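You operate a simulated robot arm through the tools that you are given. There is no shell and no other tool. Be economical: measure what you need, move in short steps, check, and stop when the job is done.

Carry out the task below with a simulated robot arm. There is one attempt and no reset: what you move stays moved.

JOB
Stop the player, swap its cassette for the orange one and rewind that.
Fine: lay the old one on the table.

The check looks at the end state, three seconds after you hand in, the way a careful person would. Anything else that was tipped, shoved, dropped, spilled or broken makes it a failure.

ROBOT AND FRAMES
A 6-joint arm with a two-finger parallel gripper, fixed in place. Base frame: the origin is at the foot of the arm, x ahead of it, y to its left, z up; the work surface is at about z = -4. Units: mm, rad, N and s.
With the tool pointing down near the work surface it reaches from about 140 to 600 mm from the base axis. Its first joint turns from -1.152 to 1.152 rad. Payload 2.1 kg.
The TCP is the grasp point between the finger pads, 30 mm short of the fingertips. In the tool frame z runs along the fingers and y along their closing line. Largest opening 94 mm; finger width 28, thickness 10; the body of the gripper, 50 by 96 mm, starts 55 mm behind the TCP.
Orientation is told as [roll, pitch, yaw] about the base's x, y, z axes, in that order, counted from this pose: with the fingers straight down and closing along the base's y, the tool's x points along the base's -x, its y along +y and its z along -z.

CONTROLS
- The arm moves only by the tool move_arm. Its argument "increments" is a list of rows, each a list of 3 entries, a list of its own where there are three numbers: the shift along the base's x, y, z in m, then the turn, a rotation vector about the base's x, y, z in degrees, then the gripper command, from -1 (shut) to 1 (fully open), values between in proportion. In form: [[[tx, ty, tz], [ax, ay, az], gripper], ...]. A call has 1 to 12 rows; each row shifts and turns the commanded pose from where the row before left it. Rows are played at 5 a second. More than 50 mm and 0.15 rad between two rows, or a gripper value outside its range, and nothing of the call is played. Where a pose cannot be reached the arm comes as near as it can. A force on the tool above 90 N (or 10 N above the force at the start of the call, whichever is more), or a blocked arm, ends the call early, and 0.2 s more pass. The fingers move at their own pace (about 72 mm/s each) and stop on an object; they squeeze with about 28 N. The grip force told is the motor's: it shows also when the fingers shut on nothing. Time passes only in rows, and 0.2 s behind the last, so rows that do not move let the fingers close. It gives the time, the measured TCP pose, the force on the tool (base axes), the opening and the grip force at its end, in the units of the frame above (readings bear some noise), and new pictures: "pictures" is both (left out), scene, wrist or none.
- Cameras (640 x 400 px; columns grow to the right, rows downward): "scene" is fixed at [24.5, -360.2, 472.8]; the picture's right is [0.95, -0.30, 0.00], its down [-0.20, -0.64, -0.74] and it looks along [0.22, 0.70, -0.67] (base axes); focal length 214 px, centre (320, 200). "wrist" rides on the gripper at [76, 14, -102] in the tool frame; the picture's right is [-0.18, 0.98, 0.00], its down [-0.75, -0.14, -0.64] and it looks along [-0.63, -0.12, 0.77] (tool axes); focal length 243 px, centre (320, 200). There is no depth. A picture from a camera that has moved, and an enlarged one, comes with that camera's place and axes in the base frame and with its lens.
- inspect(camera, box): a new picture of the part [left, top, right, bottom] of that camera's present view, enlarged. The clock stands still meanwhile.
- finish_job(): hands the job in; it is judged then, once.

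Go step by step. Nothing tells you positions but the pictures and the camera data: compare them with the known pose of the tool, close in by small moves and look again before you grip or let go. The budget is 120 turns and 170 pictures, counting those below and the enlarged ones. Unless the task says otherwise, let go and move clear before handing in, and close with one line.

The tools are called after "Emit:" by a JSON object that holds its "api" and its "payload". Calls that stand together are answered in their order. move_arm: Moves the arm, as the interface text tells. Its arguments: {"type":"object","properties":{"increments":{"type":"array","items":{"type":"array"}},"pictures":{"type":"string","enum":["both","scene","wrist","none"]}},"required":["increments"]} The other tools are called the same way: inspect (camera, box) takes an enlarged picture of a part of a camera's view; finish_job () hands the job in.

At the start:

```text
time: 0.0
eef_pos: [209.4, -152.4, 377.0]
tcp_rot: [-0.001, 0.002, 0.0]
force: [-0.2, 0.0, 0.3]
opening: 94.0
finger_force: 0.1
```

scene: 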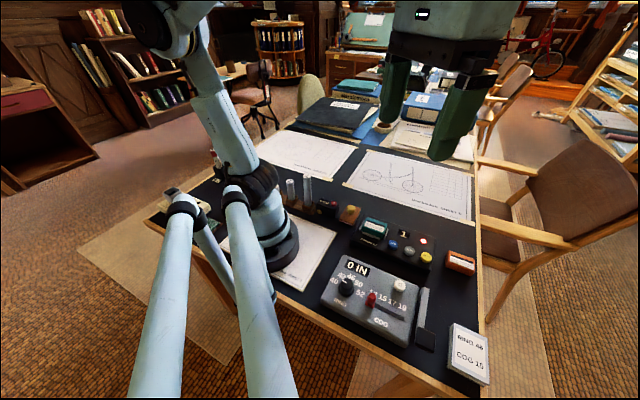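
wrist: 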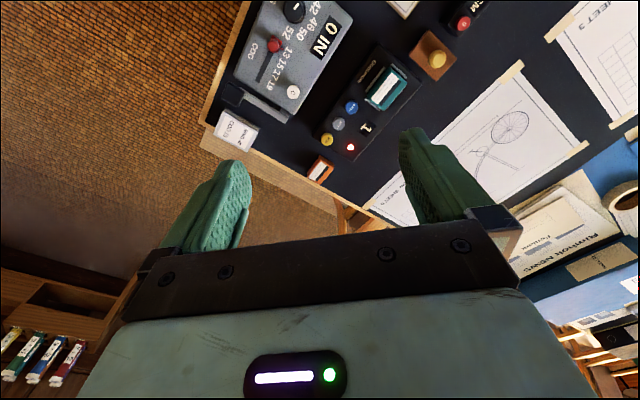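

I see a cassette player with a teal cassette, coloured buttons and an orange cassette to its right. I'll look closer first.

Emit:
{"api": "inspect", "payload": {"camera": "scene", "box": [340, 200, 500, 300]}}

Emit:
{"api": "inspect", "payload": {"camera": "wrist", "box": [290, 40, 450, 190]}}

```text
4.00 times, centred on (420, 250) of scene
camera zoom: at [24.5, -360.2, 472.8], right [0.95, -0.3, 0.0], down [-0.2, -0.64, -0.74], along [0.22, 0.7, -0.67], focal length 858 px, centre (-80, 0)
```

zoom: 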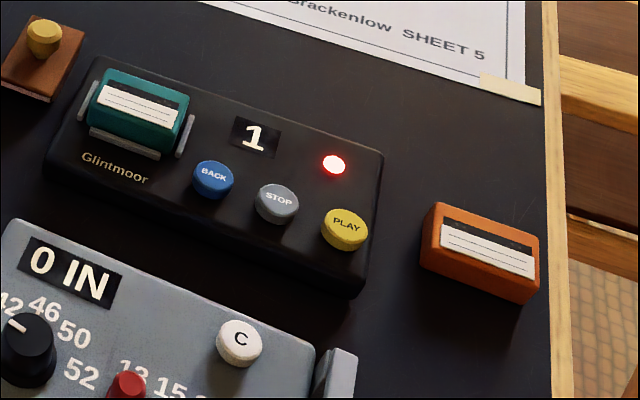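

```text
2.67 times, centred on (370, 115) of wrist
camera zoom: at [134.1, -138.4, 479.1], right [0.18, 0.98, 0.0], down [0.75, -0.14, 0.64], along [0.63, -0.12, -0.77], focal length 647 px, centre (187, 427)
```

zoom: 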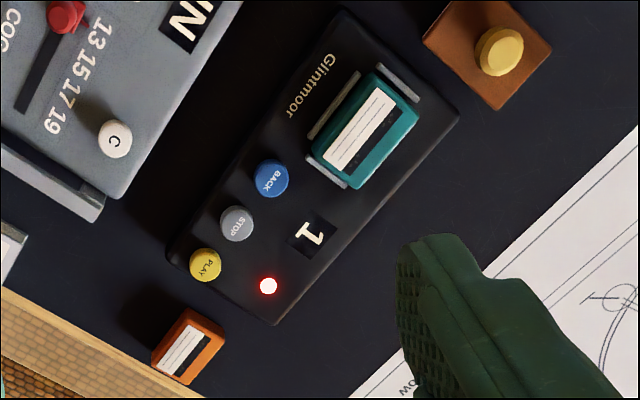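

The player lies at about 45°, with STOP near (320, -138, ~35), the teal cassette near (265, -57) and the orange one near (429, -196). I'll turn the tool -45°, shut the gripper and go above STOP.

Emit:
{"api": "move_arm", "payload": {"increments": [[[0.0184, 0.0024, -0.042], [0, 0, -7.5], -1], [[0.0184, 0.0024, -0.042], [0, 0, -7.5], -1], [[0.0184, 0.0024, -0.042], [0, 0, -7.5], -1], [[0.0184, 0.0024, -0.042], [0, 0, -7.5], -1], [[0.0184, 0.0024, -0.042], [0, 0, -7.5], -1], [[0.0184, 0.0024, -0.042], [0, 0, -7.5], -1], [[0, 0, 0], [0, 0, 0], -1]]}}

```text
time: 1.6
eef_pos: [319.5, -137.8, 123.2]
tcp_rot: [-0.002, 0.0, -0.788]
force: [0.0, -0.1, 0.2]
opening: 0.1
finger_force: 27.5
camera wrist: at [276.8, -74.0, 226.2], right [0.83, 0.56, 0.0], down [0.43, -0.63, 0.64], along [0.36, -0.53, -0.77], focal length 243 px, centre (320, 200)
```

scene: 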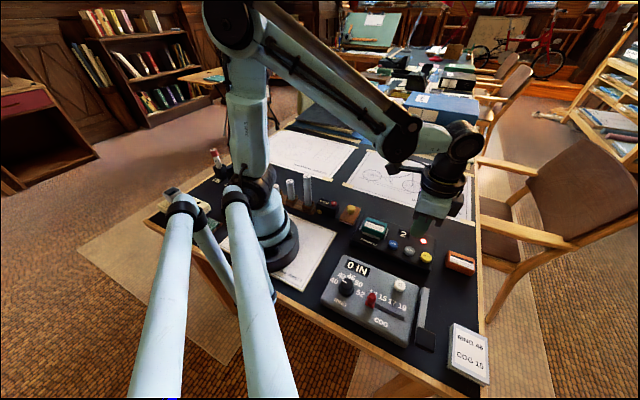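
wrist: 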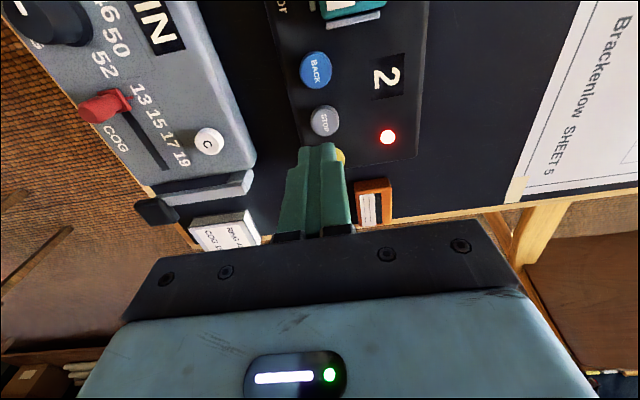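

STOP triangulates to about (323, -137, 32). I'll descend onto it gently.

Emit:
{"api": "move_arm", "payload": {"increments": [[[0.0034, 0.0012, -0.025], [0, 0, 0], -1], [[0, 0, -0.025], [0, 0, 0], -1], [[0, 0, 0], [0, 0, 0], -1], [[0, 0, -0.003], [0, 0, 0], -1], [[0, 0, -0.003], [0, 0, 0], -1], [[0, 0, -0.002], [0, 0, 0], -1]]}}

Emit:
{"api": "inspect", "payload": {"camera": "scene", "box": [340, 200, 500, 300]}}

```text
time: 3.0
eef_pos: [323.7, -136.6, 66.3]
tcp_rot: [-0.001, 0.0, -0.784]
force: [0.2, 1.2, 0.2]
opening: 0.0
finger_force: 28.3
camera wrist: at [280.1, -73.1, 168.6], right [0.82, 0.57, 0.0], down [0.43, -0.63, 0.64], along [0.36, -0.53, -0.77], focal length 243 px, centre (320, 200)
```

scene: 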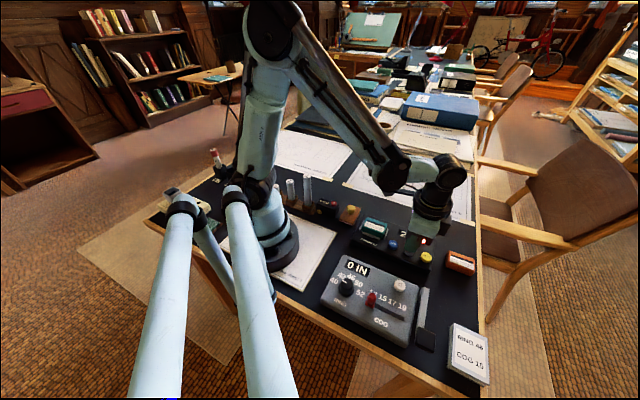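
wrist: 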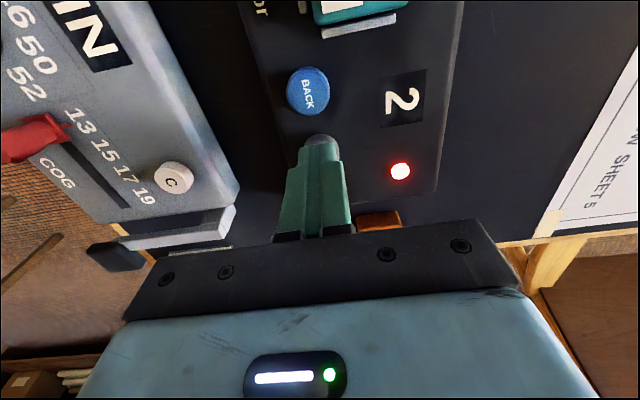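

```text
4.00 times, centred on (420, 250) of scene
camera zoom: at [24.5, -360.2, 472.8], right [0.95, -0.3, 0.0], down [-0.2, -0.64, -0.74], along [0.22, 0.7, -0.67], focal length 858 px, centre (-80, 0)
```

zoom: 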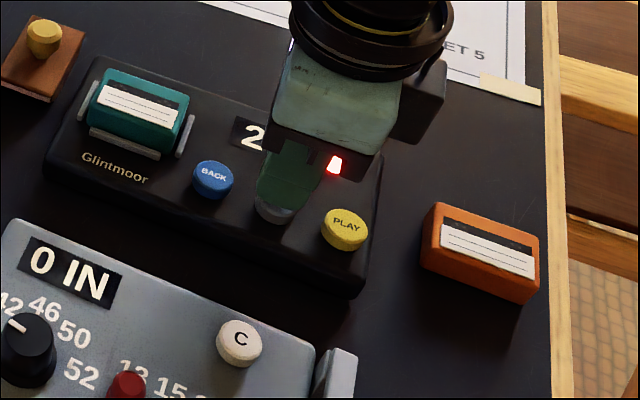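

The tip is just above STOP and appears centred on it. I'll press down slowly.

Emit:
{"api": "move_arm", "payload": {"increments": [[[0, 0, -0.002], [0, 0, 0], -1], [[0, 0, -0.002], [0, 0, 0], -1], [[0, 0, -0.0015], [0, 0, 0], -1]], "pictures": "wrist"}}

```text
time: 3.8
eef_pos: [323.4, -136.9, 61.0]
tcp_rot: [-0.001, -0.001, -0.785]
force: [0.7, 0.2, 0.1]
opening: 0.1
finger_force: 27.7
camera wrist: at [280.3, -72.8, 163.6], right [0.82, 0.57, 0.0], down [0.43, -0.63, 0.64], along [0.36, -0.53, -0.77], focal length 243 px, centre (320, 200)
```

wrist: 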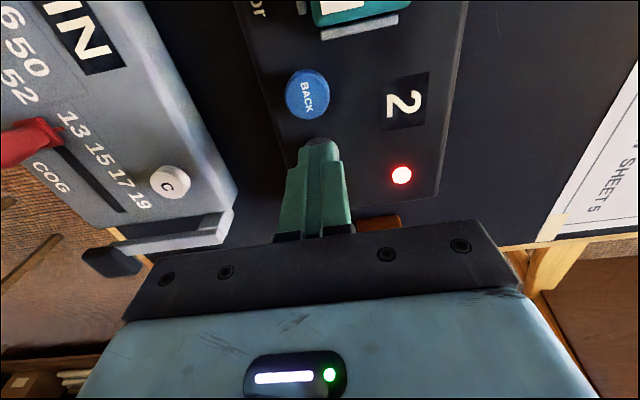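

Emit:
{"api": "move_arm", "payload": {"increments": [[[0, 0, -0.002], [0, 0, 0], -1], [[0, 0, -0.0015], [0, 0, 0], -1]], "pictures": "wrist"}}

```text
time: 4.4
eef_pos: [324.7, -136.0, 56.8]
tcp_rot: [-0.001, 0.0, -0.786]
force: [1.1, 0.0, 2.4]
opening: 0.0
finger_force: 28.1
camera wrist: at [280.1, -72.8, 160.3], right [0.82, 0.57, 0.0], down [0.43, -0.63, 0.64], along [0.36, -0.53, -0.77], focal length 243 px, centre (320, 200)
```

wrist: 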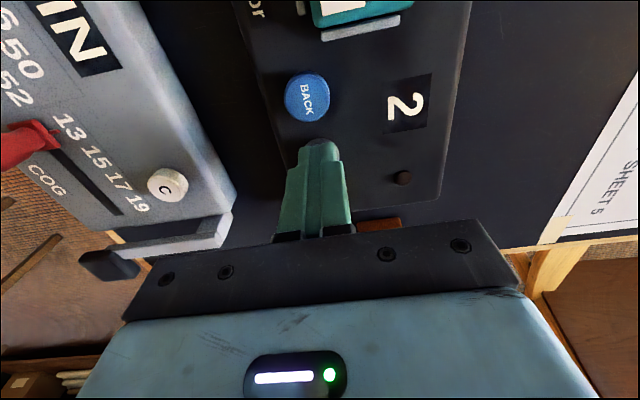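

The light went out, so the player has stopped. I'll rise and go above the teal cassette with the fingers partly open.

Emit:
{"api": "move_arm", "payload": {"increments": [[[0, 0, 0.04], [0, 0, 0], -1], [[0, 0, 0.04], [0, 0, 0], 0], [[-0.02, 0.027, 0], [0, 0, 0], 0.5], [[-0.02, 0.027, 0], [0, 0, 0], 0.5], [[-0.0185, 0.025, 0], [0, 0, 0], 0.5], [[0, 0, 0], [0, 0, 0], 0.5]]}}

Emit:
{"api": "inspect", "payload": {"camera": "wrist", "box": [200, 60, 440, 240]}}

Emit:
{"api": "inspect", "payload": {"camera": "scene", "box": [340, 200, 440, 262]}}

```text
time: 5.8
eef_pos: [264.5, -58.1, 137.6]
tcp_rot: [-0.002, 0.0, -0.785]
force: [0.5, -0.4, 0.2]
opening: 70.6
finger_force: 0.0
camera wrist: at [221.7, 5.6, 240.8], right [0.83, 0.56, 0.0], down [0.43, -0.63, 0.64], along [0.36, -0.53, -0.77], focal length 243 px, centre (320, 200)
```

scene: 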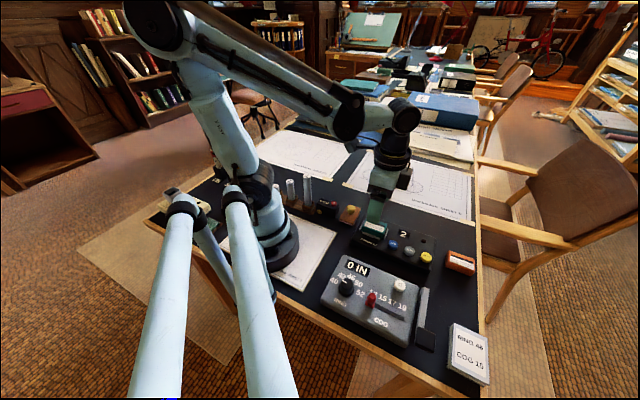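
wrist: 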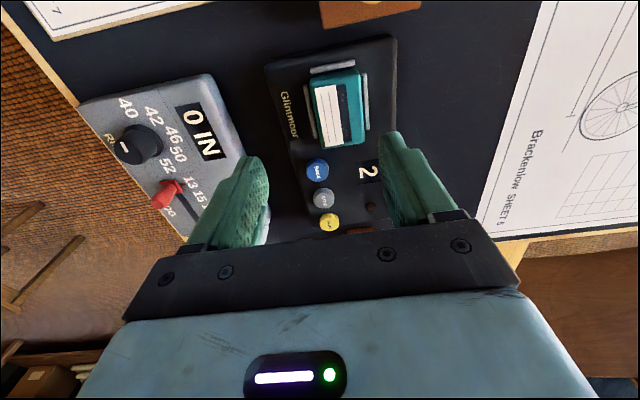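

```text
2.22 times, centred on (320, 150) of wrist
camera zoom: at [221.7, 5.6, 240.8], right [0.83, 0.56, 0.0], down [0.43, -0.63, 0.64], along [0.36, -0.53, -0.77], focal length 539 px, centre (320, 311)
```

zoom: 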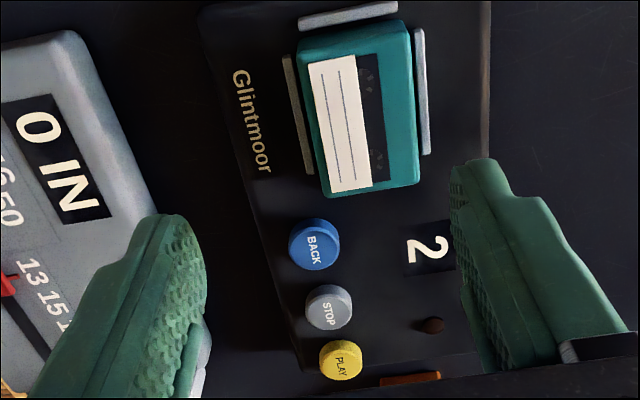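

```text
6.40 times, centred on (390, 231) of scene
camera zoom: at [24.4, -360.2, 472.8], right [0.95, -0.3, 0.0], down [-0.2, -0.64, -0.74], along [0.22, 0.7, -0.67], focal length 1373 px, centre (-128, 2)
```

zoom: 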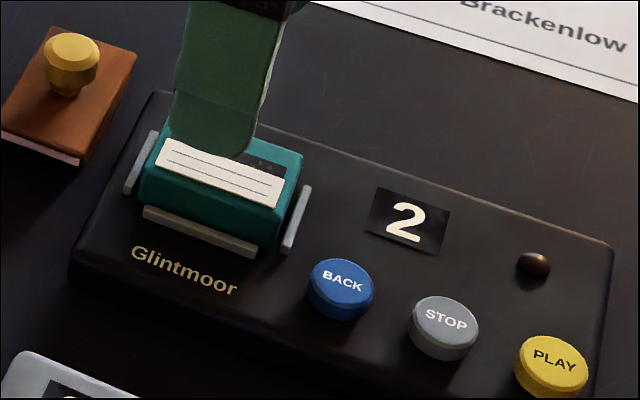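

Stopped. The teal cassette centre is about (275, -47), its top about 43, about 37 wide across the grip. I'll centre over it and descend partway to check.

Emit:
{"api": "move_arm", "payload": {"increments": [[[0.0103, 0.0111, 0], [0, 0, 0], 0.25], [[0, 0, -0.03], [0, 0, 0], 0.25], [[0, 0, -0.023], [0, 0, 0], 0.25], [[0, 0, 0], [0, 0, 0], 0.25]], "pictures": "none"}}

Emit:
{"api": "inspect", "payload": {"camera": "wrist", "box": [200, 80, 440, 260]}}

Emit:
{"api": "inspect", "payload": {"camera": "scene", "box": [340, 200, 440, 262]}}

```text
time: 6.8
eef_pos: [275.4, -47.9, 83.3]
tcp_rot: [-0.003, 0.0, -0.785]
force: [-0.3, -0.5, -0.1]
opening: 58.8
finger_force: 0.1
```

```text
2.22 times, centred on (320, 170) of wrist
camera zoom: at [232.3, 16.9, 186.7], right [0.82, 0.57, 0.0], down [0.43, -0.63, 0.64], along [0.36, -0.53, -0.77], focal length 539 px, centre (320, 267)
```

zoom: 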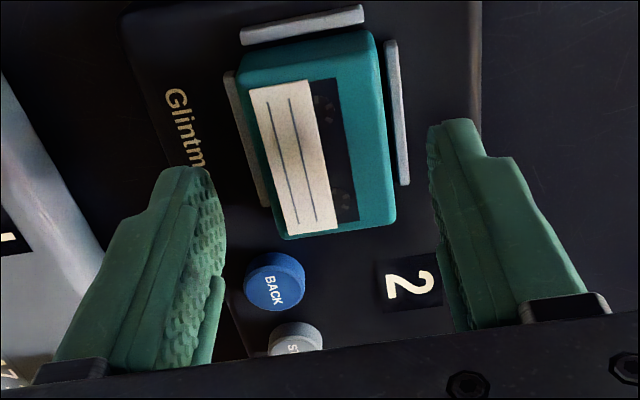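

```text
6.40 times, centred on (390, 231) of scene
camera zoom: at [24.4, -360.2, 472.8], right [0.95, -0.3, 0.0], down [-0.2, -0.64, -0.74], along [0.22, 0.7, -0.67], focal length 1373 px, centre (-128, 2)
```

zoom: 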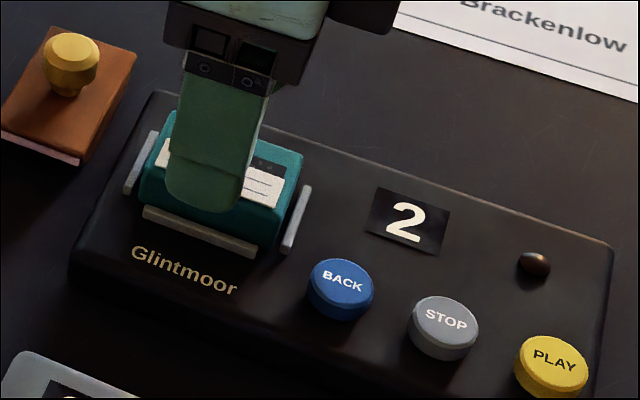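

Centred to within about 2 mm. I'll trim slightly, descend to tip height about 34, and close.

Emit:
{"api": "move_arm", "payload": {"increments": [[[0.0005, 0.0018, -0.008], [0, 0, 0], 0.25], [[0, 0, -0.007], [0, 0, 0], 0.25], [[0, 0, -0.005], [0, 0, 0], 0.25], [[0, 0, 0], [0, 0, 0], 0.25]]}}

Emit:
{"api": "inspect", "payload": {"camera": "scene", "box": [340, 200, 440, 262]}}

```text
time: 7.8
eef_pos: [276.0, -45.8, 64.9]
tcp_rot: [-0.003, 0.0, -0.786]
force: [0.0, 0.5, -0.3]
opening: 58.8
finger_force: 0.0
camera wrist: at [232.8, 19.0, 167.2], right [0.82, 0.57, 0.0], down [0.43, -0.63, 0.64], along [0.36, -0.53, -0.77], focal length 243 px, centre (320, 200)
```

scene: 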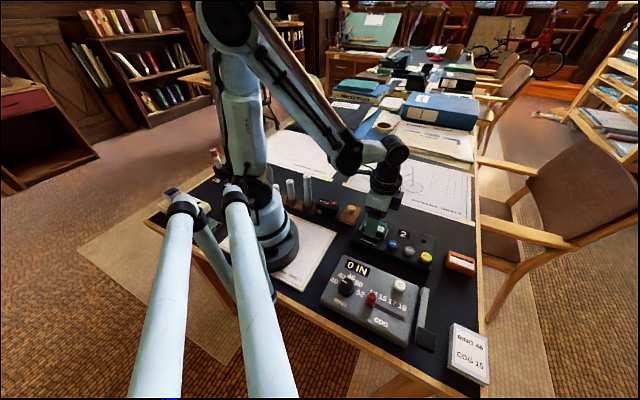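
wrist: 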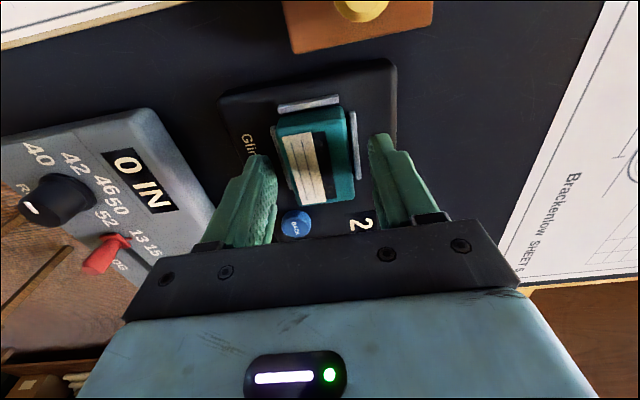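

```text
6.40 times, centred on (390, 231) of scene
camera zoom: at [24.5, -360.2, 472.8], right [0.95, -0.3, 0.0], down [-0.2, -0.64, -0.74], along [0.22, 0.7, -0.67], focal length 1373 px, centre (-128, 2)
```

zoom: 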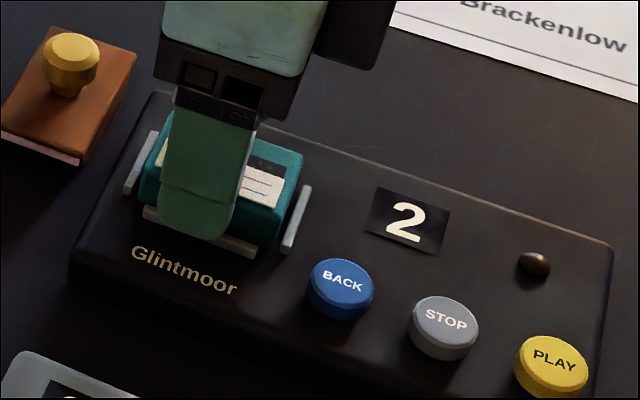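

Emit:
{"api": "move_arm", "payload": {"increments": [[[0, 0, 0], [0, 0, 0], -0.5], [[0, 0, 0], [0, 0, 0], -1], [[0, 0, 0], [0, 0, 0], -1], [[0, 0, 0.003], [0, 0, 0], -1], [[0, 0, 0.01], [0, 0, 0], -1], [[0, 0, 0.02], [0, 0, 0], -1]]}}

Emit:
{"api": "inspect", "payload": {"camera": "scene", "box": [340, 200, 440, 262]}}

```text
time: 9.2
eef_pos: [275.9, -44.4, 97.0]
tcp_rot: [-0.002, 0.0, -0.784]
force: [-0.1, -0.1, -0.4]
opening: 38.9
finger_force: 27.7
camera wrist: at [232.9, 19.5, 200.6], right [0.82, 0.57, 0.0], down [0.43, -0.63, 0.64], along [0.36, -0.53, -0.77], focal length 243 px, centre (320, 200)
```

scene: 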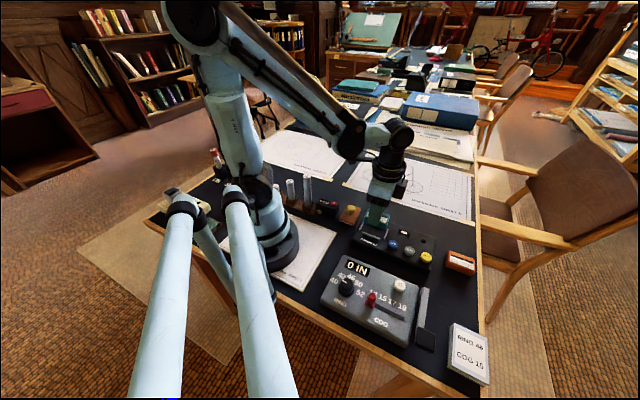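
wrist: 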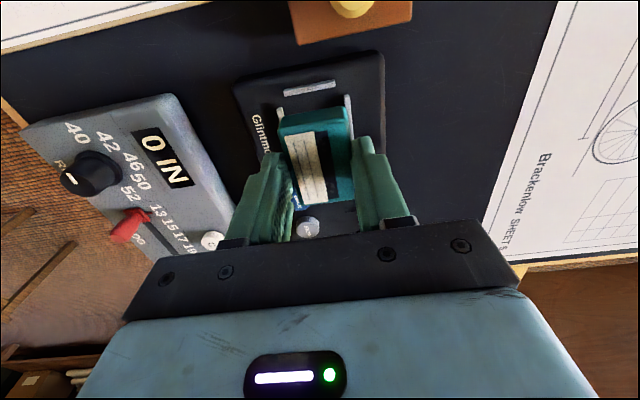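

```text
6.40 times, centred on (390, 231) of scene
camera zoom: at [24.4, -360.2, 472.8], right [0.95, -0.3, 0.0], down [-0.2, -0.64, -0.74], along [0.22, 0.7, -0.67], focal length 1373 px, centre (-128, 2)
```

zoom: 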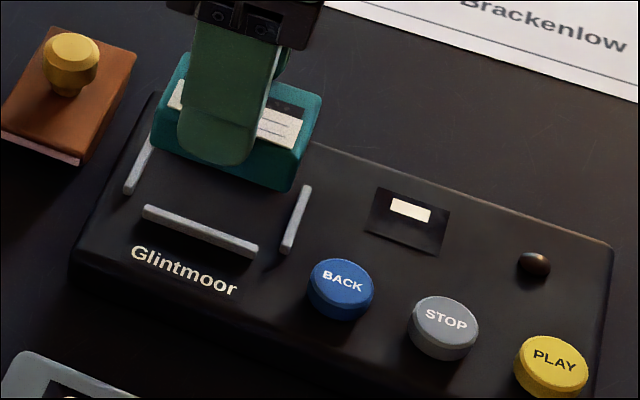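

The teal cassette is lifted and the counter shows "–". I'll carry it to the clear table behind the player, near (480, -105).

Emit:
{"api": "move_arm", "payload": {"increments": [[[0, 0, 0.02], [0, 0, 0], -1], [[0.034, -0.01, 0], [0, 0, 0], -1], [[0.034, -0.01, 0], [0, 0, 0], -1], [[0.034, -0.01, 0], [0, 0, 0], -1], [[0.034, -0.01, 0], [0, 0, 0], -1], [[0.034, -0.01, 0], [0, 0, 0], -1], [[0.034, -0.01, 0], [0, 0, 0], -1], [[0, 0, -0.025], [0, 0, 0], -1], [[0, 0, -0.025], [0, 0, 0], -1], [[0, 0, 0], [0, 0, 0], -1]]}}

Emit:
{"api": "inspect", "payload": {"camera": "scene", "box": [370, 180, 530, 280]}}

```text
time: 11.4
eef_pos: [479.8, -105.6, 67.9]
tcp_rot: [-0.003, 0.001, -0.787]
force: [-0.2, 0.1, 0.5]
opening: 39.0
finger_force: 27.9
camera wrist: at [437.1, -40.6, 169.9], right [0.82, 0.57, 0.0], down [0.43, -0.63, 0.64], along [0.36, -0.53, -0.77], focal length 243 px, centre (320, 200)
```

scene: 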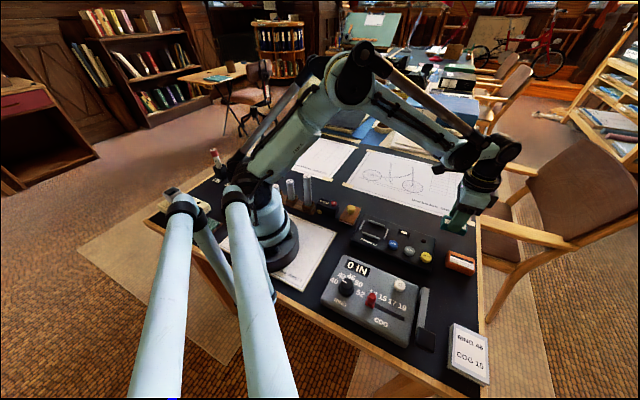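
wrist: 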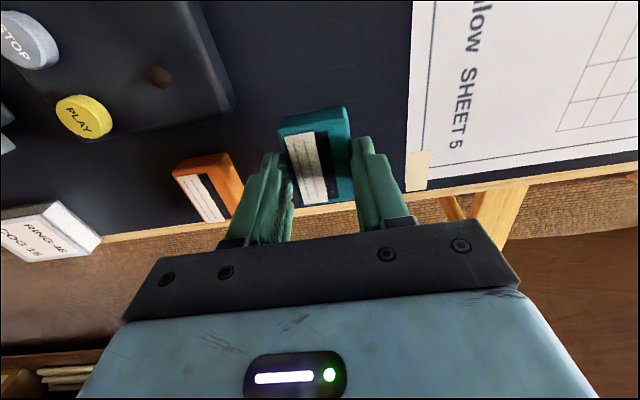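

```text
4.00 times, centred on (450, 230) of scene
camera zoom: at [24.5, -360.2, 472.8], right [0.95, -0.3, 0.0], down [-0.2, -0.64, -0.74], along [0.22, 0.7, -0.67], focal length 858 px, centre (-200, 80)
```

zoom: 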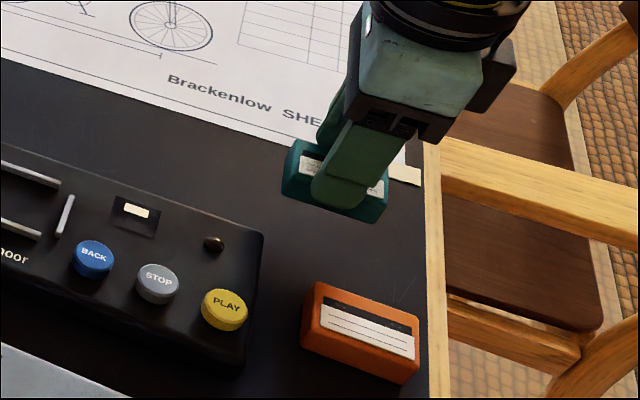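

I'll shift slightly away from the table edge and lower it until it touches.

Emit:
{"api": "move_arm", "payload": {"increments": [[[-0.012, 0.003, 0], [0, 0, 0], -1], [[0, 0, -0.012], [0, 0, 0], -1], [[0, 0, -0.01], [0, 0, 0], -1], [[0, 0, 0], [0, 0, 0], -1]], "pictures": "none"}}

Emit:
{"api": "inspect", "payload": {"camera": "scene", "box": [400, 180, 500, 242]}}

```text
time: 12.4
eef_pos: [469.0, -101.5, 46.7]
tcp_rot: [-0.002, 0.0, -0.785]
force: [-0.2, 0.1, -0.7]
opening: 39.0
finger_force: 27.6
```

```text
6.40 times, centred on (450, 211) of scene
camera zoom: at [24.5, -360.2, 472.8], right [0.95, -0.3, 0.0], down [-0.2, -0.64, -0.74], along [0.22, 0.7, -0.67], focal length 1373 px, centre (-512, 130)
```

zoom: 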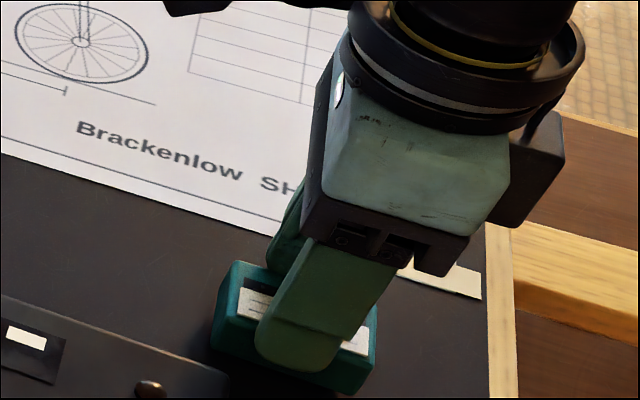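

Emit:
{"api": "move_arm", "payload": {"increments": [[[0, 0, -0.003], [0, 0, 0], -1], [[0, 0, -0.002], [0, 0, 0], -1], [[0, 0, -0.002], [0, 0, 0], -1]], "pictures": "none"}}

```text
time: 13.2
eef_pos: [468.8, -102.2, 38.1]
tcp_rot: [-0.002, -0.001, -0.786]
force: [-0.8, 0.2, 22.1]
opening: 39.0
finger_force: 27.9
```

It's resting on the table (22 N). I'll ease up 1 mm, release and rise.

Emit:
{"api": "move_arm", "payload": {"increments": [[[0, 0, 0.001], [0, 0, 0], -1], [[0, 0, 0], [0, 0, 0], 0.1], [[0, 0, 0], [0, 0, 0], 0.25], [[0, 0, 0.02], [0, 0, 0], 0.25], [[0, 0, 0.03], [0, 0, 0], 0.25], [[0, 0, 0.03], [0, 0, 0], 0.25], [[-0.02, -0.045, 0], [0, 0, 0], 0.25], [[-0.02, -0.045, 0], [0, 0, 0], 0.25], [[0, 0, 0], [0, 0, 0], 0.25]]}}

Emit:
{"api": "inspect", "payload": {"camera": "wrist", "box": [200, 80, 440, 260]}}

Emit:
{"api": "inspect", "payload": {"camera": "scene", "box": [400, 200, 500, 280]}}

```text
time: 15.2
eef_pos: [428.2, -193.1, 120.0]
tcp_rot: [-0.003, -0.001, -0.784]
force: [0.5, -0.1, -1.0]
opening: 58.9
finger_force: 0.0
camera wrist: at [384.9, -129.2, 222.5], right [0.82, 0.57, 0.0], down [0.43, -0.63, 0.64], along [0.36, -0.53, -0.77], focal length 243 px, centre (320, 200)
```

scene: 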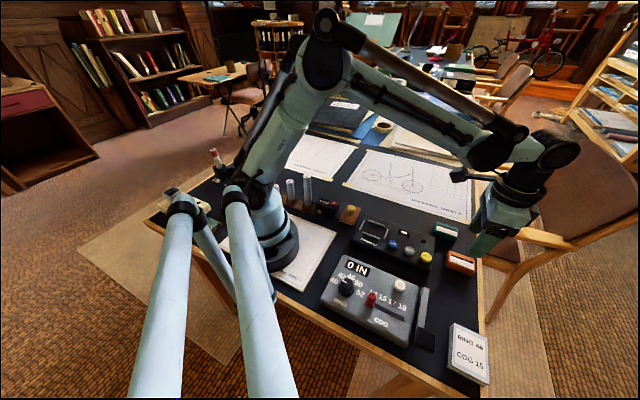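
wrist: 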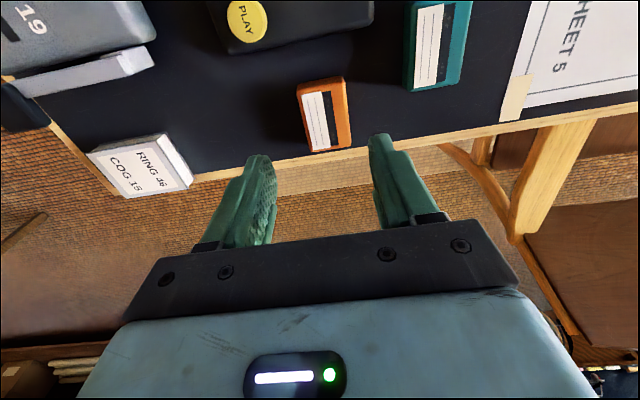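

```text
2.22 times, centred on (320, 170) of wrist
camera zoom: at [384.9, -129.2, 222.5], right [0.82, 0.57, 0.0], down [0.43, -0.63, 0.64], along [0.36, -0.53, -0.77], focal length 539 px, centre (320, 267)
```

zoom: 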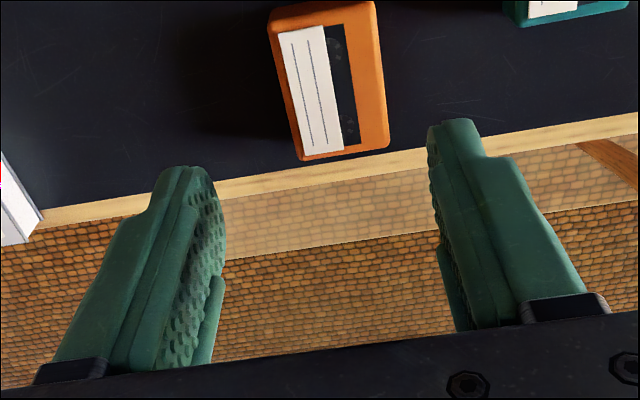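

```text
5.00 times, centred on (450, 240) of scene
camera zoom: at [24.4, -360.2, 472.8], right [0.95, -0.3, 0.0], down [-0.2, -0.64, -0.74], along [0.22, 0.7, -0.67], focal length 1072 px, centre (-330, 0)
```

zoom: 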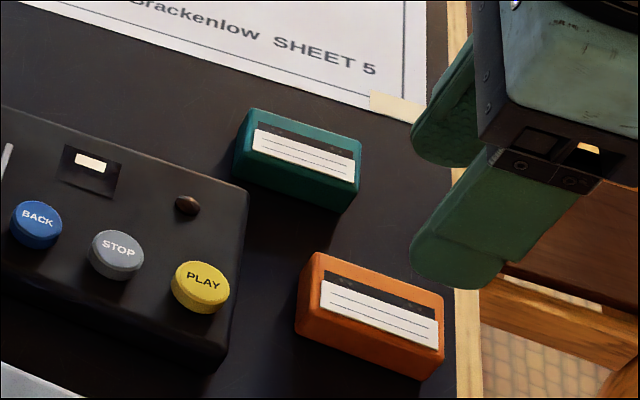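

The teal cassette lies well on the table. The orange one is centred near (433, -193), same orientation and label side; I'll descend over it.

Emit:
{"api": "move_arm", "payload": {"increments": [[[0.0053, -0.001, 0], [0, 0, 0], 0.25], [[0, 0, -0.03], [0, 0, 0], 0.25], [[0, 0, -0.03], [0, 0, 0], 0.25], [[0, 0, 0], [0, 0, 0], 0.25]], "pictures": "none"}}

Emit:
{"api": "inspect", "payload": {"camera": "wrist", "box": [200, 80, 440, 260]}}

Emit:
{"api": "inspect", "payload": {"camera": "scene", "box": [400, 200, 500, 280]}}

```text
time: 16.2
eef_pos: [431.7, -193.5, 59.5]
tcp_rot: [-0.003, -0.001, -0.787]
force: [-0.7, -0.7, -0.1]
opening: 58.8
finger_force: 0.0
```

```text
2.22 times, centred on (320, 170) of wrist
camera zoom: at [389.9, -129.7, 162.1], right [0.82, 0.57, 0.0], down [0.43, -0.63, 0.64], along [0.36, -0.53, -0.77], focal length 539 px, centre (320, 267)
```

zoom: 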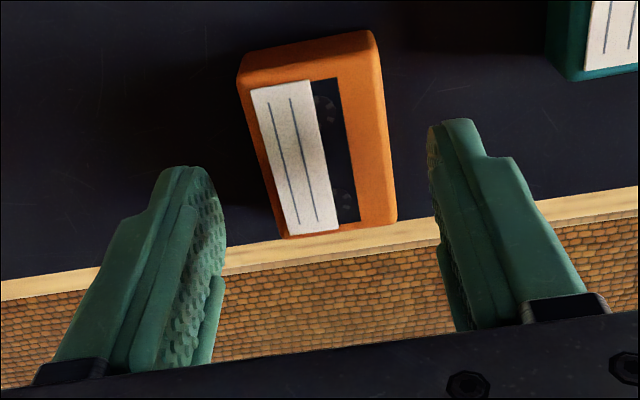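

```text
5.00 times, centred on (450, 240) of scene
camera zoom: at [24.4, -360.2, 472.8], right [0.95, -0.3, 0.0], down [-0.2, -0.64, -0.74], along [0.22, 0.7, -0.67], focal length 1072 px, centre (-330, 0)
```

zoom: 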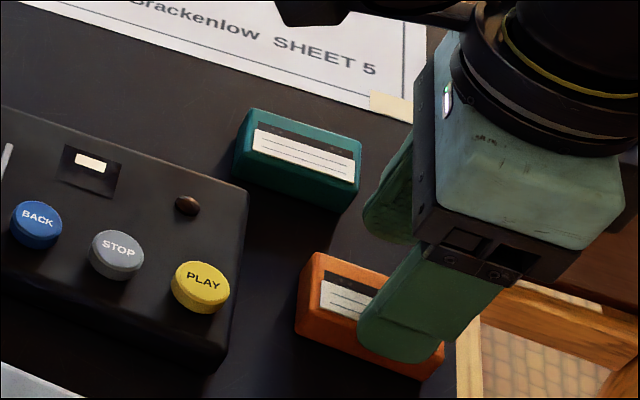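

The view matches the teal approach nearly exactly. Apply the same trim, descend and grip.

Emit:
{"api": "move_arm", "payload": {"increments": [[[0.0005, 0.0018, -0.008], [0, 0, 0], 0.25], [[0, 0, -0.007], [0, 0, 0], 0.25], [[0, 0, -0.0045], [0, 0, 0], 0.25], [[0, 0, 0], [0, 0, 0], -0.5], [[0, 0, 0], [0, 0, 0], -1], [[0, 0, 0], [0, 0, 0], -1], [[0, 0, 0.01], [0, 0, 0], -1], [[0, 0, 0.03], [0, 0, 0], -1], [[0, 0, 0.037], [0, 0, 0], -1], [[0, 0, 0], [0, 0, 0], -1]]}}

Emit:
{"api": "inspect", "payload": {"camera": "wrist", "box": [200, 80, 440, 260]}}

```text
time: 18.4
eef_pos: [432.9, -191.2, 117.7]
tcp_rot: [-0.002, 0.001, -0.786]
force: [-0.4, 0.4, -1.0]
opening: 39.2
finger_force: 27.5
camera wrist: at [390.3, -127.2, 220.7], right [0.82, 0.57, 0.0], down [0.43, -0.63, 0.64], along [0.36, -0.53, -0.77], focal length 243 px, centre (320, 200)
```

scene: 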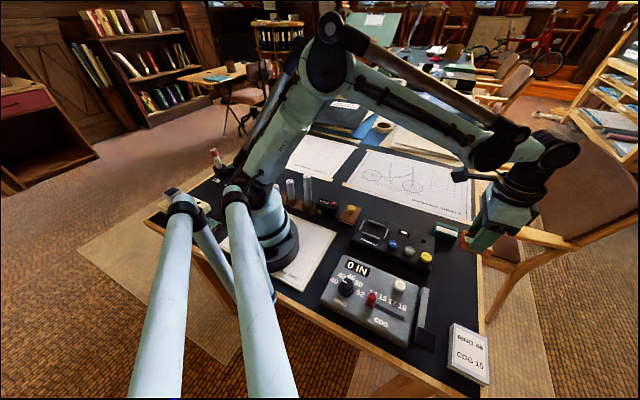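
wrist: 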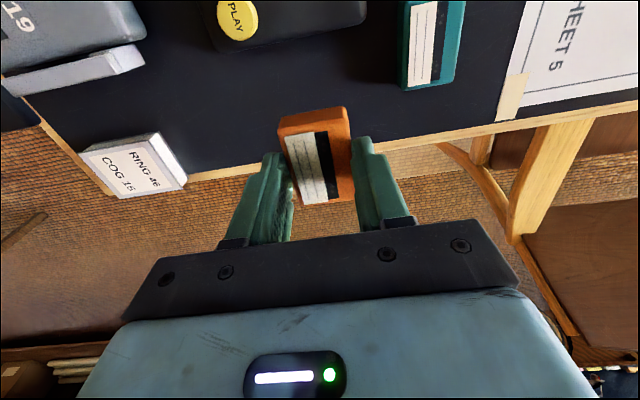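

```text
2.22 times, centred on (320, 170) of wrist
camera zoom: at [390.3, -127.2, 220.7], right [0.82, 0.57, 0.0], down [0.43, -0.63, 0.64], along [0.36, -0.53, -0.77], focal length 539 px, centre (320, 267)
```

zoom: 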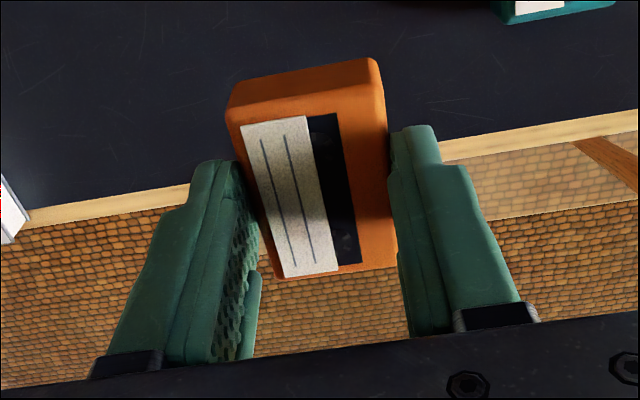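

The orange cassette sits in the grip just as the teal one did. I'll carry it above the well.

Emit:
{"api": "move_arm", "payload": {"increments": [[[-0.0316, 0.0292, 0], [0, 0, 0], -1], [[-0.0316, 0.0292, 0], [0, 0, 0], -1], [[-0.0316, 0.0292, 0], [0, 0, 0], -1], [[-0.0316, 0.0292, 0], [0, 0, 0], -1], [[-0.0314, 0.0294, 0], [0, 0, 0], -1], [[0, 0, -0.0205], [0, 0, 0], -1], [[0, 0, 0], [0, 0, 0], -1]]}}

Emit:
{"api": "inspect", "payload": {"camera": "scene", "box": [340, 200, 440, 262]}}

Emit:
{"api": "inspect", "payload": {"camera": "wrist", "box": [200, 60, 440, 240]}}

```text
time: 20.0
eef_pos: [276.1, -44.7, 95.6]
tcp_rot: [-0.001, -0.001, -0.785]
force: [0.0, -0.6, -0.2]
opening: 39.0
finger_force: 28.6
camera wrist: at [232.7, 18.6, 198.9], right [0.82, 0.57, 0.0], down [0.43, -0.63, 0.64], along [0.36, -0.53, -0.77], focal length 243 px, centre (320, 200)
```

scene: 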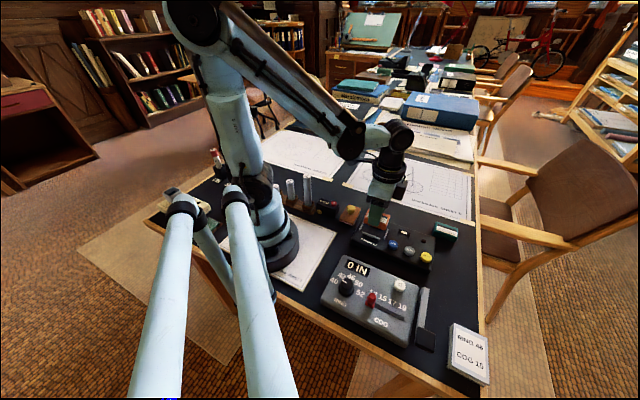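
wrist: 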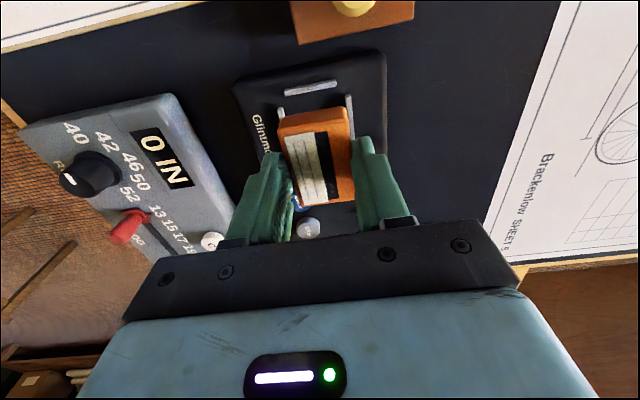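

```text
6.40 times, centred on (390, 231) of scene
camera zoom: at [24.4, -360.2, 472.8], right [0.95, -0.3, 0.0], down [-0.2, -0.64, -0.74], along [0.22, 0.7, -0.67], focal length 1373 px, centre (-128, 2)
```

zoom: 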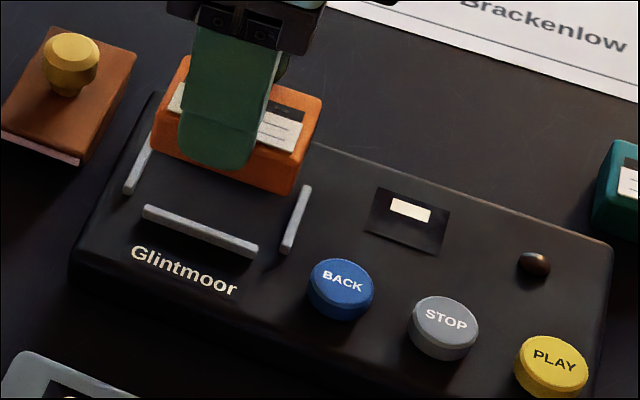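

```text
2.22 times, centred on (320, 150) of wrist
camera zoom: at [232.7, 18.6, 198.9], right [0.82, 0.57, 0.0], down [0.43, -0.63, 0.64], along [0.36, -0.53, -0.77], focal length 539 px, centre (320, 311)
```

zoom: 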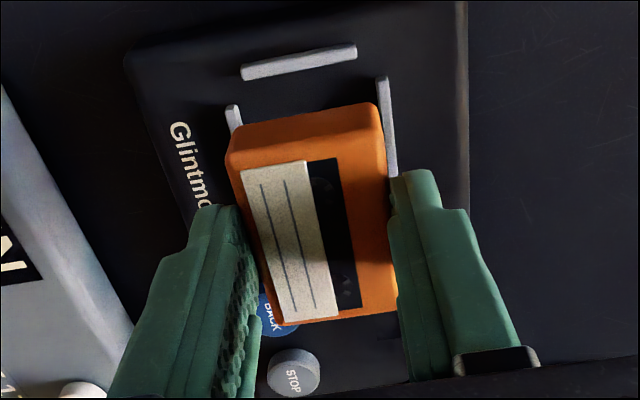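

This matches the teal's lift-off picture. I'll lower it straight into the well.

Emit:
{"api": "move_arm", "payload": {"increments": [[[0, 0, -0.012], [0, 0, 0], -1], [[0, 0, -0.008], [0, 0, 0], -1], [[0, 0, -0.004], [0, 0, 0], -1], [[0, 0, -0.003], [0, 0, 0], -1], [[0, 0, -0.002], [0, 0, 0], -1], [[0, 0, 0], [0, 0, 0], -1]], "pictures": "none"}}

Emit:
{"api": "inspect", "payload": {"camera": "scene", "box": [340, 200, 440, 262]}}

```text
time: 21.4
eef_pos: [276.4, -45.2, 67.8]
tcp_rot: [-0.002, 0.0, -0.786]
force: [0.0, -0.3, -1.0]
opening: 38.9
finger_force: 27.9
```

```text
6.40 times, centred on (390, 231) of scene
camera zoom: at [24.5, -360.2, 472.8], right [0.95, -0.3, 0.0], down [-0.2, -0.64, -0.74], along [0.22, 0.7, -0.67], focal length 1373 px, centre (-128, 2)
```

zoom: 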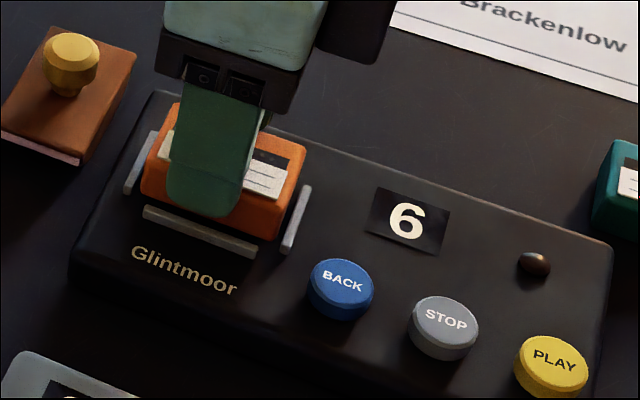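

The counter now reads 6, so the player senses the cassette. I'll lower the last bit to contact.

Emit:
{"api": "move_arm", "payload": {"increments": [[[0, 0, -0.002], [0, 0, 0], -1], [[0, 0, -0.0015], [0, 0, 0], -1], [[0, 0, -0.001], [0, 0, 0], -1]], "pictures": "none"}}

```text
time: 22.2
eef_pos: [276.2, -44.7, 63.7]
tcp_rot: [-0.003, -0.001, -0.785]
force: [-2.3, 0.1, 19.5]
opening: 39.0
finger_force: 27.6
```

Seated (19 N). Ease up, release and rise.

Emit:
{"api": "move_arm", "payload": {"increments": [[[0, 0, 0.001], [0, 0, 0], -1], [[0, 0, 0], [0, 0, 0], 0.1], [[0, 0, 0], [0, 0, 0], 0.25], [[0, 0, 0.02], [0, 0, 0], 0.25], [[0, 0, 0.04], [0, 0, 0], 0.25], [[0.011, -0.032, 0], [0, 0, 0], -1], [[0.0103, -0.0315, 0], [0, 0, 0], -1], [[0, 0, 0], [0, 0, 0], -1]]}}

Emit:
{"api": "inspect", "payload": {"camera": "scene", "box": [340, 200, 440, 262]}}

```text
time: 24.0
eef_pos: [296.4, -109.9, 123.9]
tcp_rot: [-0.001, 0.001, -0.785]
force: [-0.2, 0.4, -0.3]
opening: 0.1
finger_force: 28.2
camera wrist: at [253.4, -45.6, 226.5], right [0.82, 0.57, 0.0], down [0.43, -0.63, 0.64], along [0.36, -0.53, -0.77], focal length 243 px, centre (320, 200)
```

scene: 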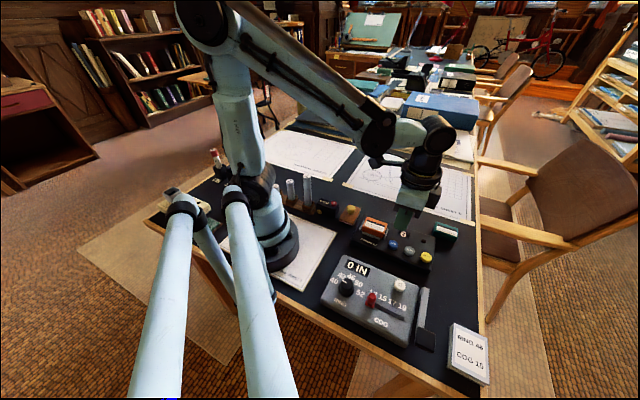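
wrist: 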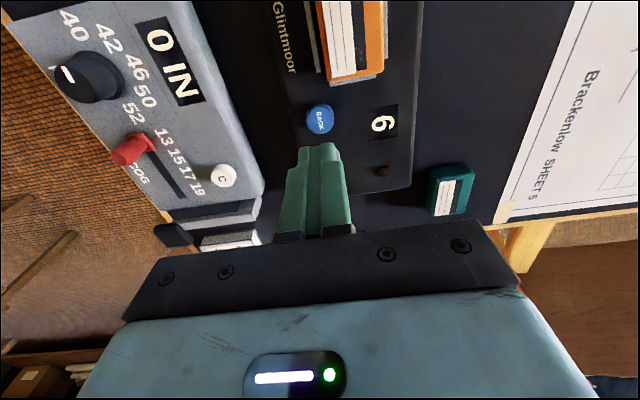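

```text
6.40 times, centred on (390, 231) of scene
camera zoom: at [24.4, -360.2, 472.8], right [0.95, -0.3, 0.0], down [-0.2, -0.64, -0.74], along [0.22, 0.7, -0.67], focal length 1373 px, centre (-128, 2)
```

zoom: 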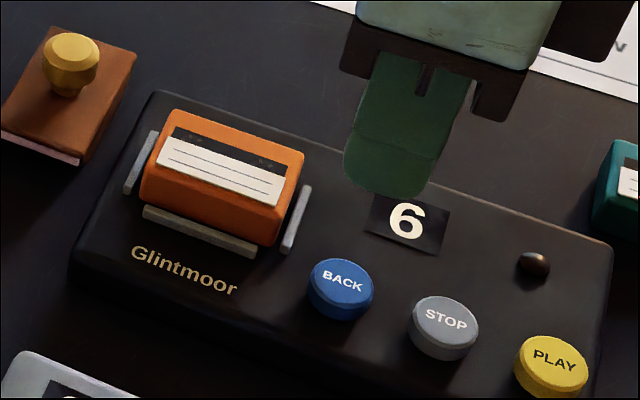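

The orange cassette is seated in the well with the label the right way. I'll press BACK.

Emit:
{"api": "move_arm", "payload": {"increments": [[[0, -0.0008, -0.03], [0, 0, 0], -1], [[0, 0, -0.03], [0, 0, 0], -1], [[0, 0, 0], [0, 0, 0], -1], [[0, 0, -0.003], [0, 0, 0], -1], [[0, 0, -0.002], [0, 0, 0], -1], [[0, 0, -0.002], [0, 0, 0], -1], [[0, 0, -0.001], [0, 0, 0], -1]], "pictures": "wrist"}}

Emit:
{"api": "inspect", "payload": {"camera": "scene", "box": [340, 200, 440, 262]}}

```text
time: 25.6
eef_pos: [296.8, -110.2, 56.5]
tcp_rot: [-0.001, 0.0, -0.786]
force: [-3.1, -1.9, 15.1]
opening: 0.1
finger_force: 27.9
camera wrist: at [253.6, -45.8, 158.6], right [0.83, 0.56, 0.0], down [0.43, -0.63, 0.64], along [0.36, -0.53, -0.77], focal length 243 px, centre (320, 200)
```

wrist: 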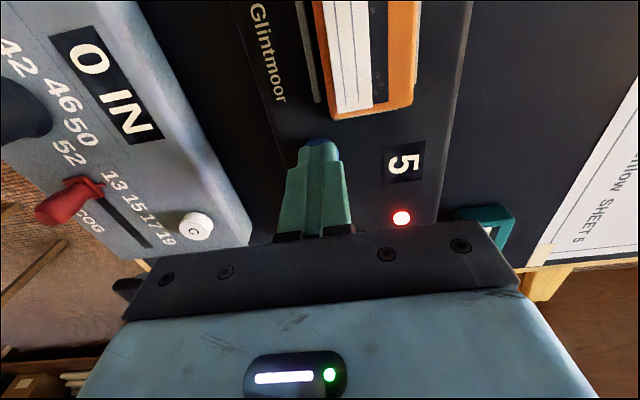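

```text
6.40 times, centred on (390, 231) of scene
camera zoom: at [24.4, -360.2, 472.8], right [0.95, -0.3, 0.0], down [-0.2, -0.64, -0.74], along [0.22, 0.7, -0.67], focal length 1373 px, centre (-128, 2)
```

zoom: 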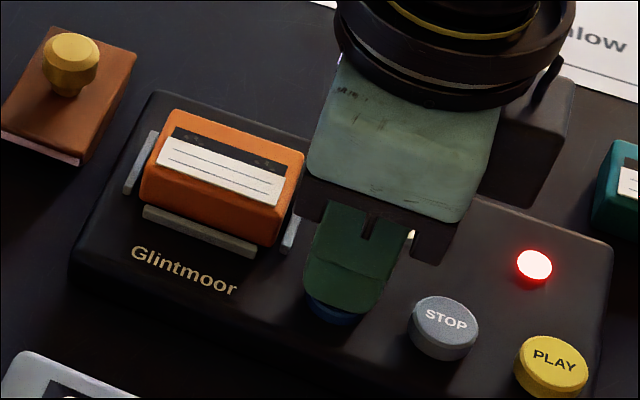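

The tape is rewinding (counter 5, lamp on). I'll release the button and see whether it latches.

Emit:
{"api": "move_arm", "payload": {"increments": [[[0, 0, 0.01], [0, 0, 0], -1], [[0, 0, 0.01], [0, 0, 0], -1], [[0, 0, 0], [0, 0, 0], -1], [[0, 0, 0], [0, 0, 0], -1], [[0, 0, 0], [0, 0, 0], -1], [[0, 0, 0], [0, 0, 0], -1]], "pictures": "wrist"}}

```text
time: 27.0
eef_pos: [297.1, -108.9, 75.9]
tcp_rot: [-0.002, -0.002, -0.785]
force: [-0.3, 0.0, 0.6]
opening: 0.0
finger_force: 28.4
camera wrist: at [253.6, -45.5, 178.4], right [0.82, 0.57, 0.0], down [0.43, -0.63, 0.64], along [0.36, -0.53, -0.77], focal length 243 px, centre (320, 200)
```

wrist: 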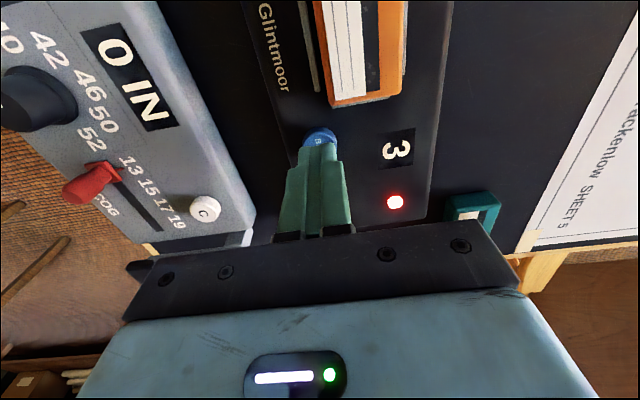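

It latches, now at 3. I'll rise clear and wait for it to finish.

Emit:
{"api": "move_arm", "payload": {"increments": [[[0, 0, 0.04], [0, 0, 0], -1], [[0, 0, 0.04], [0, 0, 0], -1], [[0, 0, 0], [0, 0, 0], -1], [[0, 0, 0], [0, 0, 0], -1], [[0, 0, 0], [0, 0, 0], -1], [[0, 0, 0], [0, 0, 0], -1], [[0, 0, 0], [0, 0, 0], -1], [[0, 0, 0], [0, 0, 0], -1], [[0, 0, 0], [0, 0, 0], -1], [[0, 0, 0], [0, 0, 0], -1], [[0, 0, 0], [0, 0, 0], -1], [[0, 0, 0], [0, 0, 0], -1]]}}

Emit:
{"api": "inspect", "payload": {"camera": "scene", "box": [340, 200, 500, 300]}}

```text
time: 29.6
eef_pos: [296.8, -108.2, 155.4]
tcp_rot: [0.0, 0.0, -0.786]
force: [1.0, 0.4, 0.1]
opening: 0.0
finger_force: 27.6
camera wrist: at [253.5, -44.9, 258.4], right [0.82, 0.57, 0.0], down [0.43, -0.63, 0.64], along [0.36, -0.53, -0.77], focal length 243 px, centre (320, 200)
```

scene: 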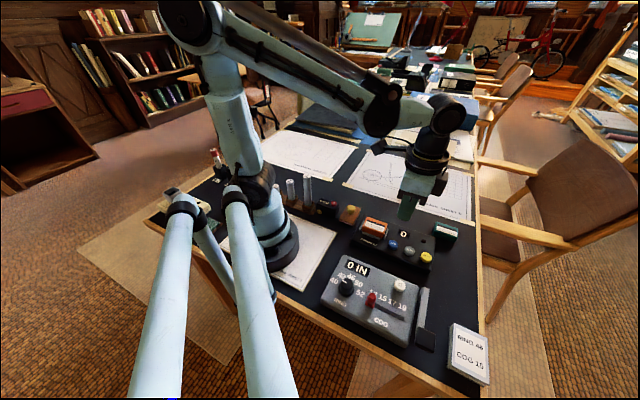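
wrist: 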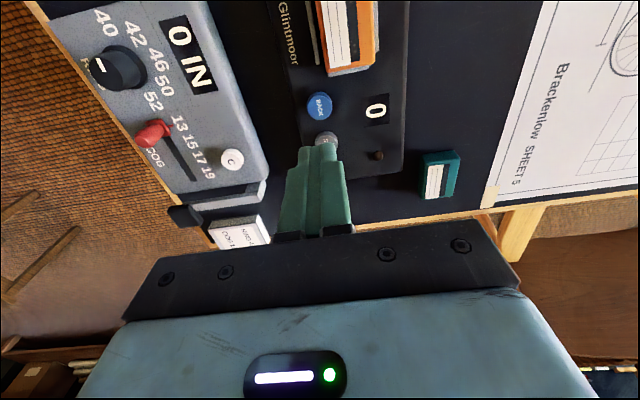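

```text
4.00 times, centred on (420, 250) of scene
camera zoom: at [24.5, -360.2, 472.8], right [0.95, -0.3, 0.0], down [-0.2, -0.64, -0.74], along [0.22, 0.7, -0.67], focal length 858 px, centre (-80, 0)
```

zoom: 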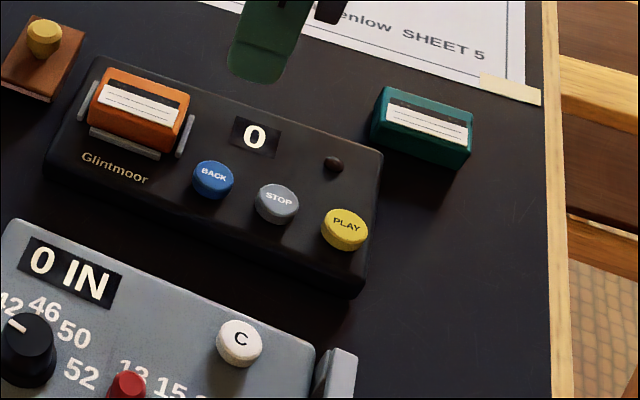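

The counter reads 0 and the lamp is off. The orange cassette is in the player, the teal one is flat on the table, and the arm is clear, so I'm handing in.

Emit:
{"api": "finish_job", "payload": {}}

```text
The job is handed in.
```

The player is stopped, the orange cassette is in it and rewound to 0, and the old teal one is lying on the table.
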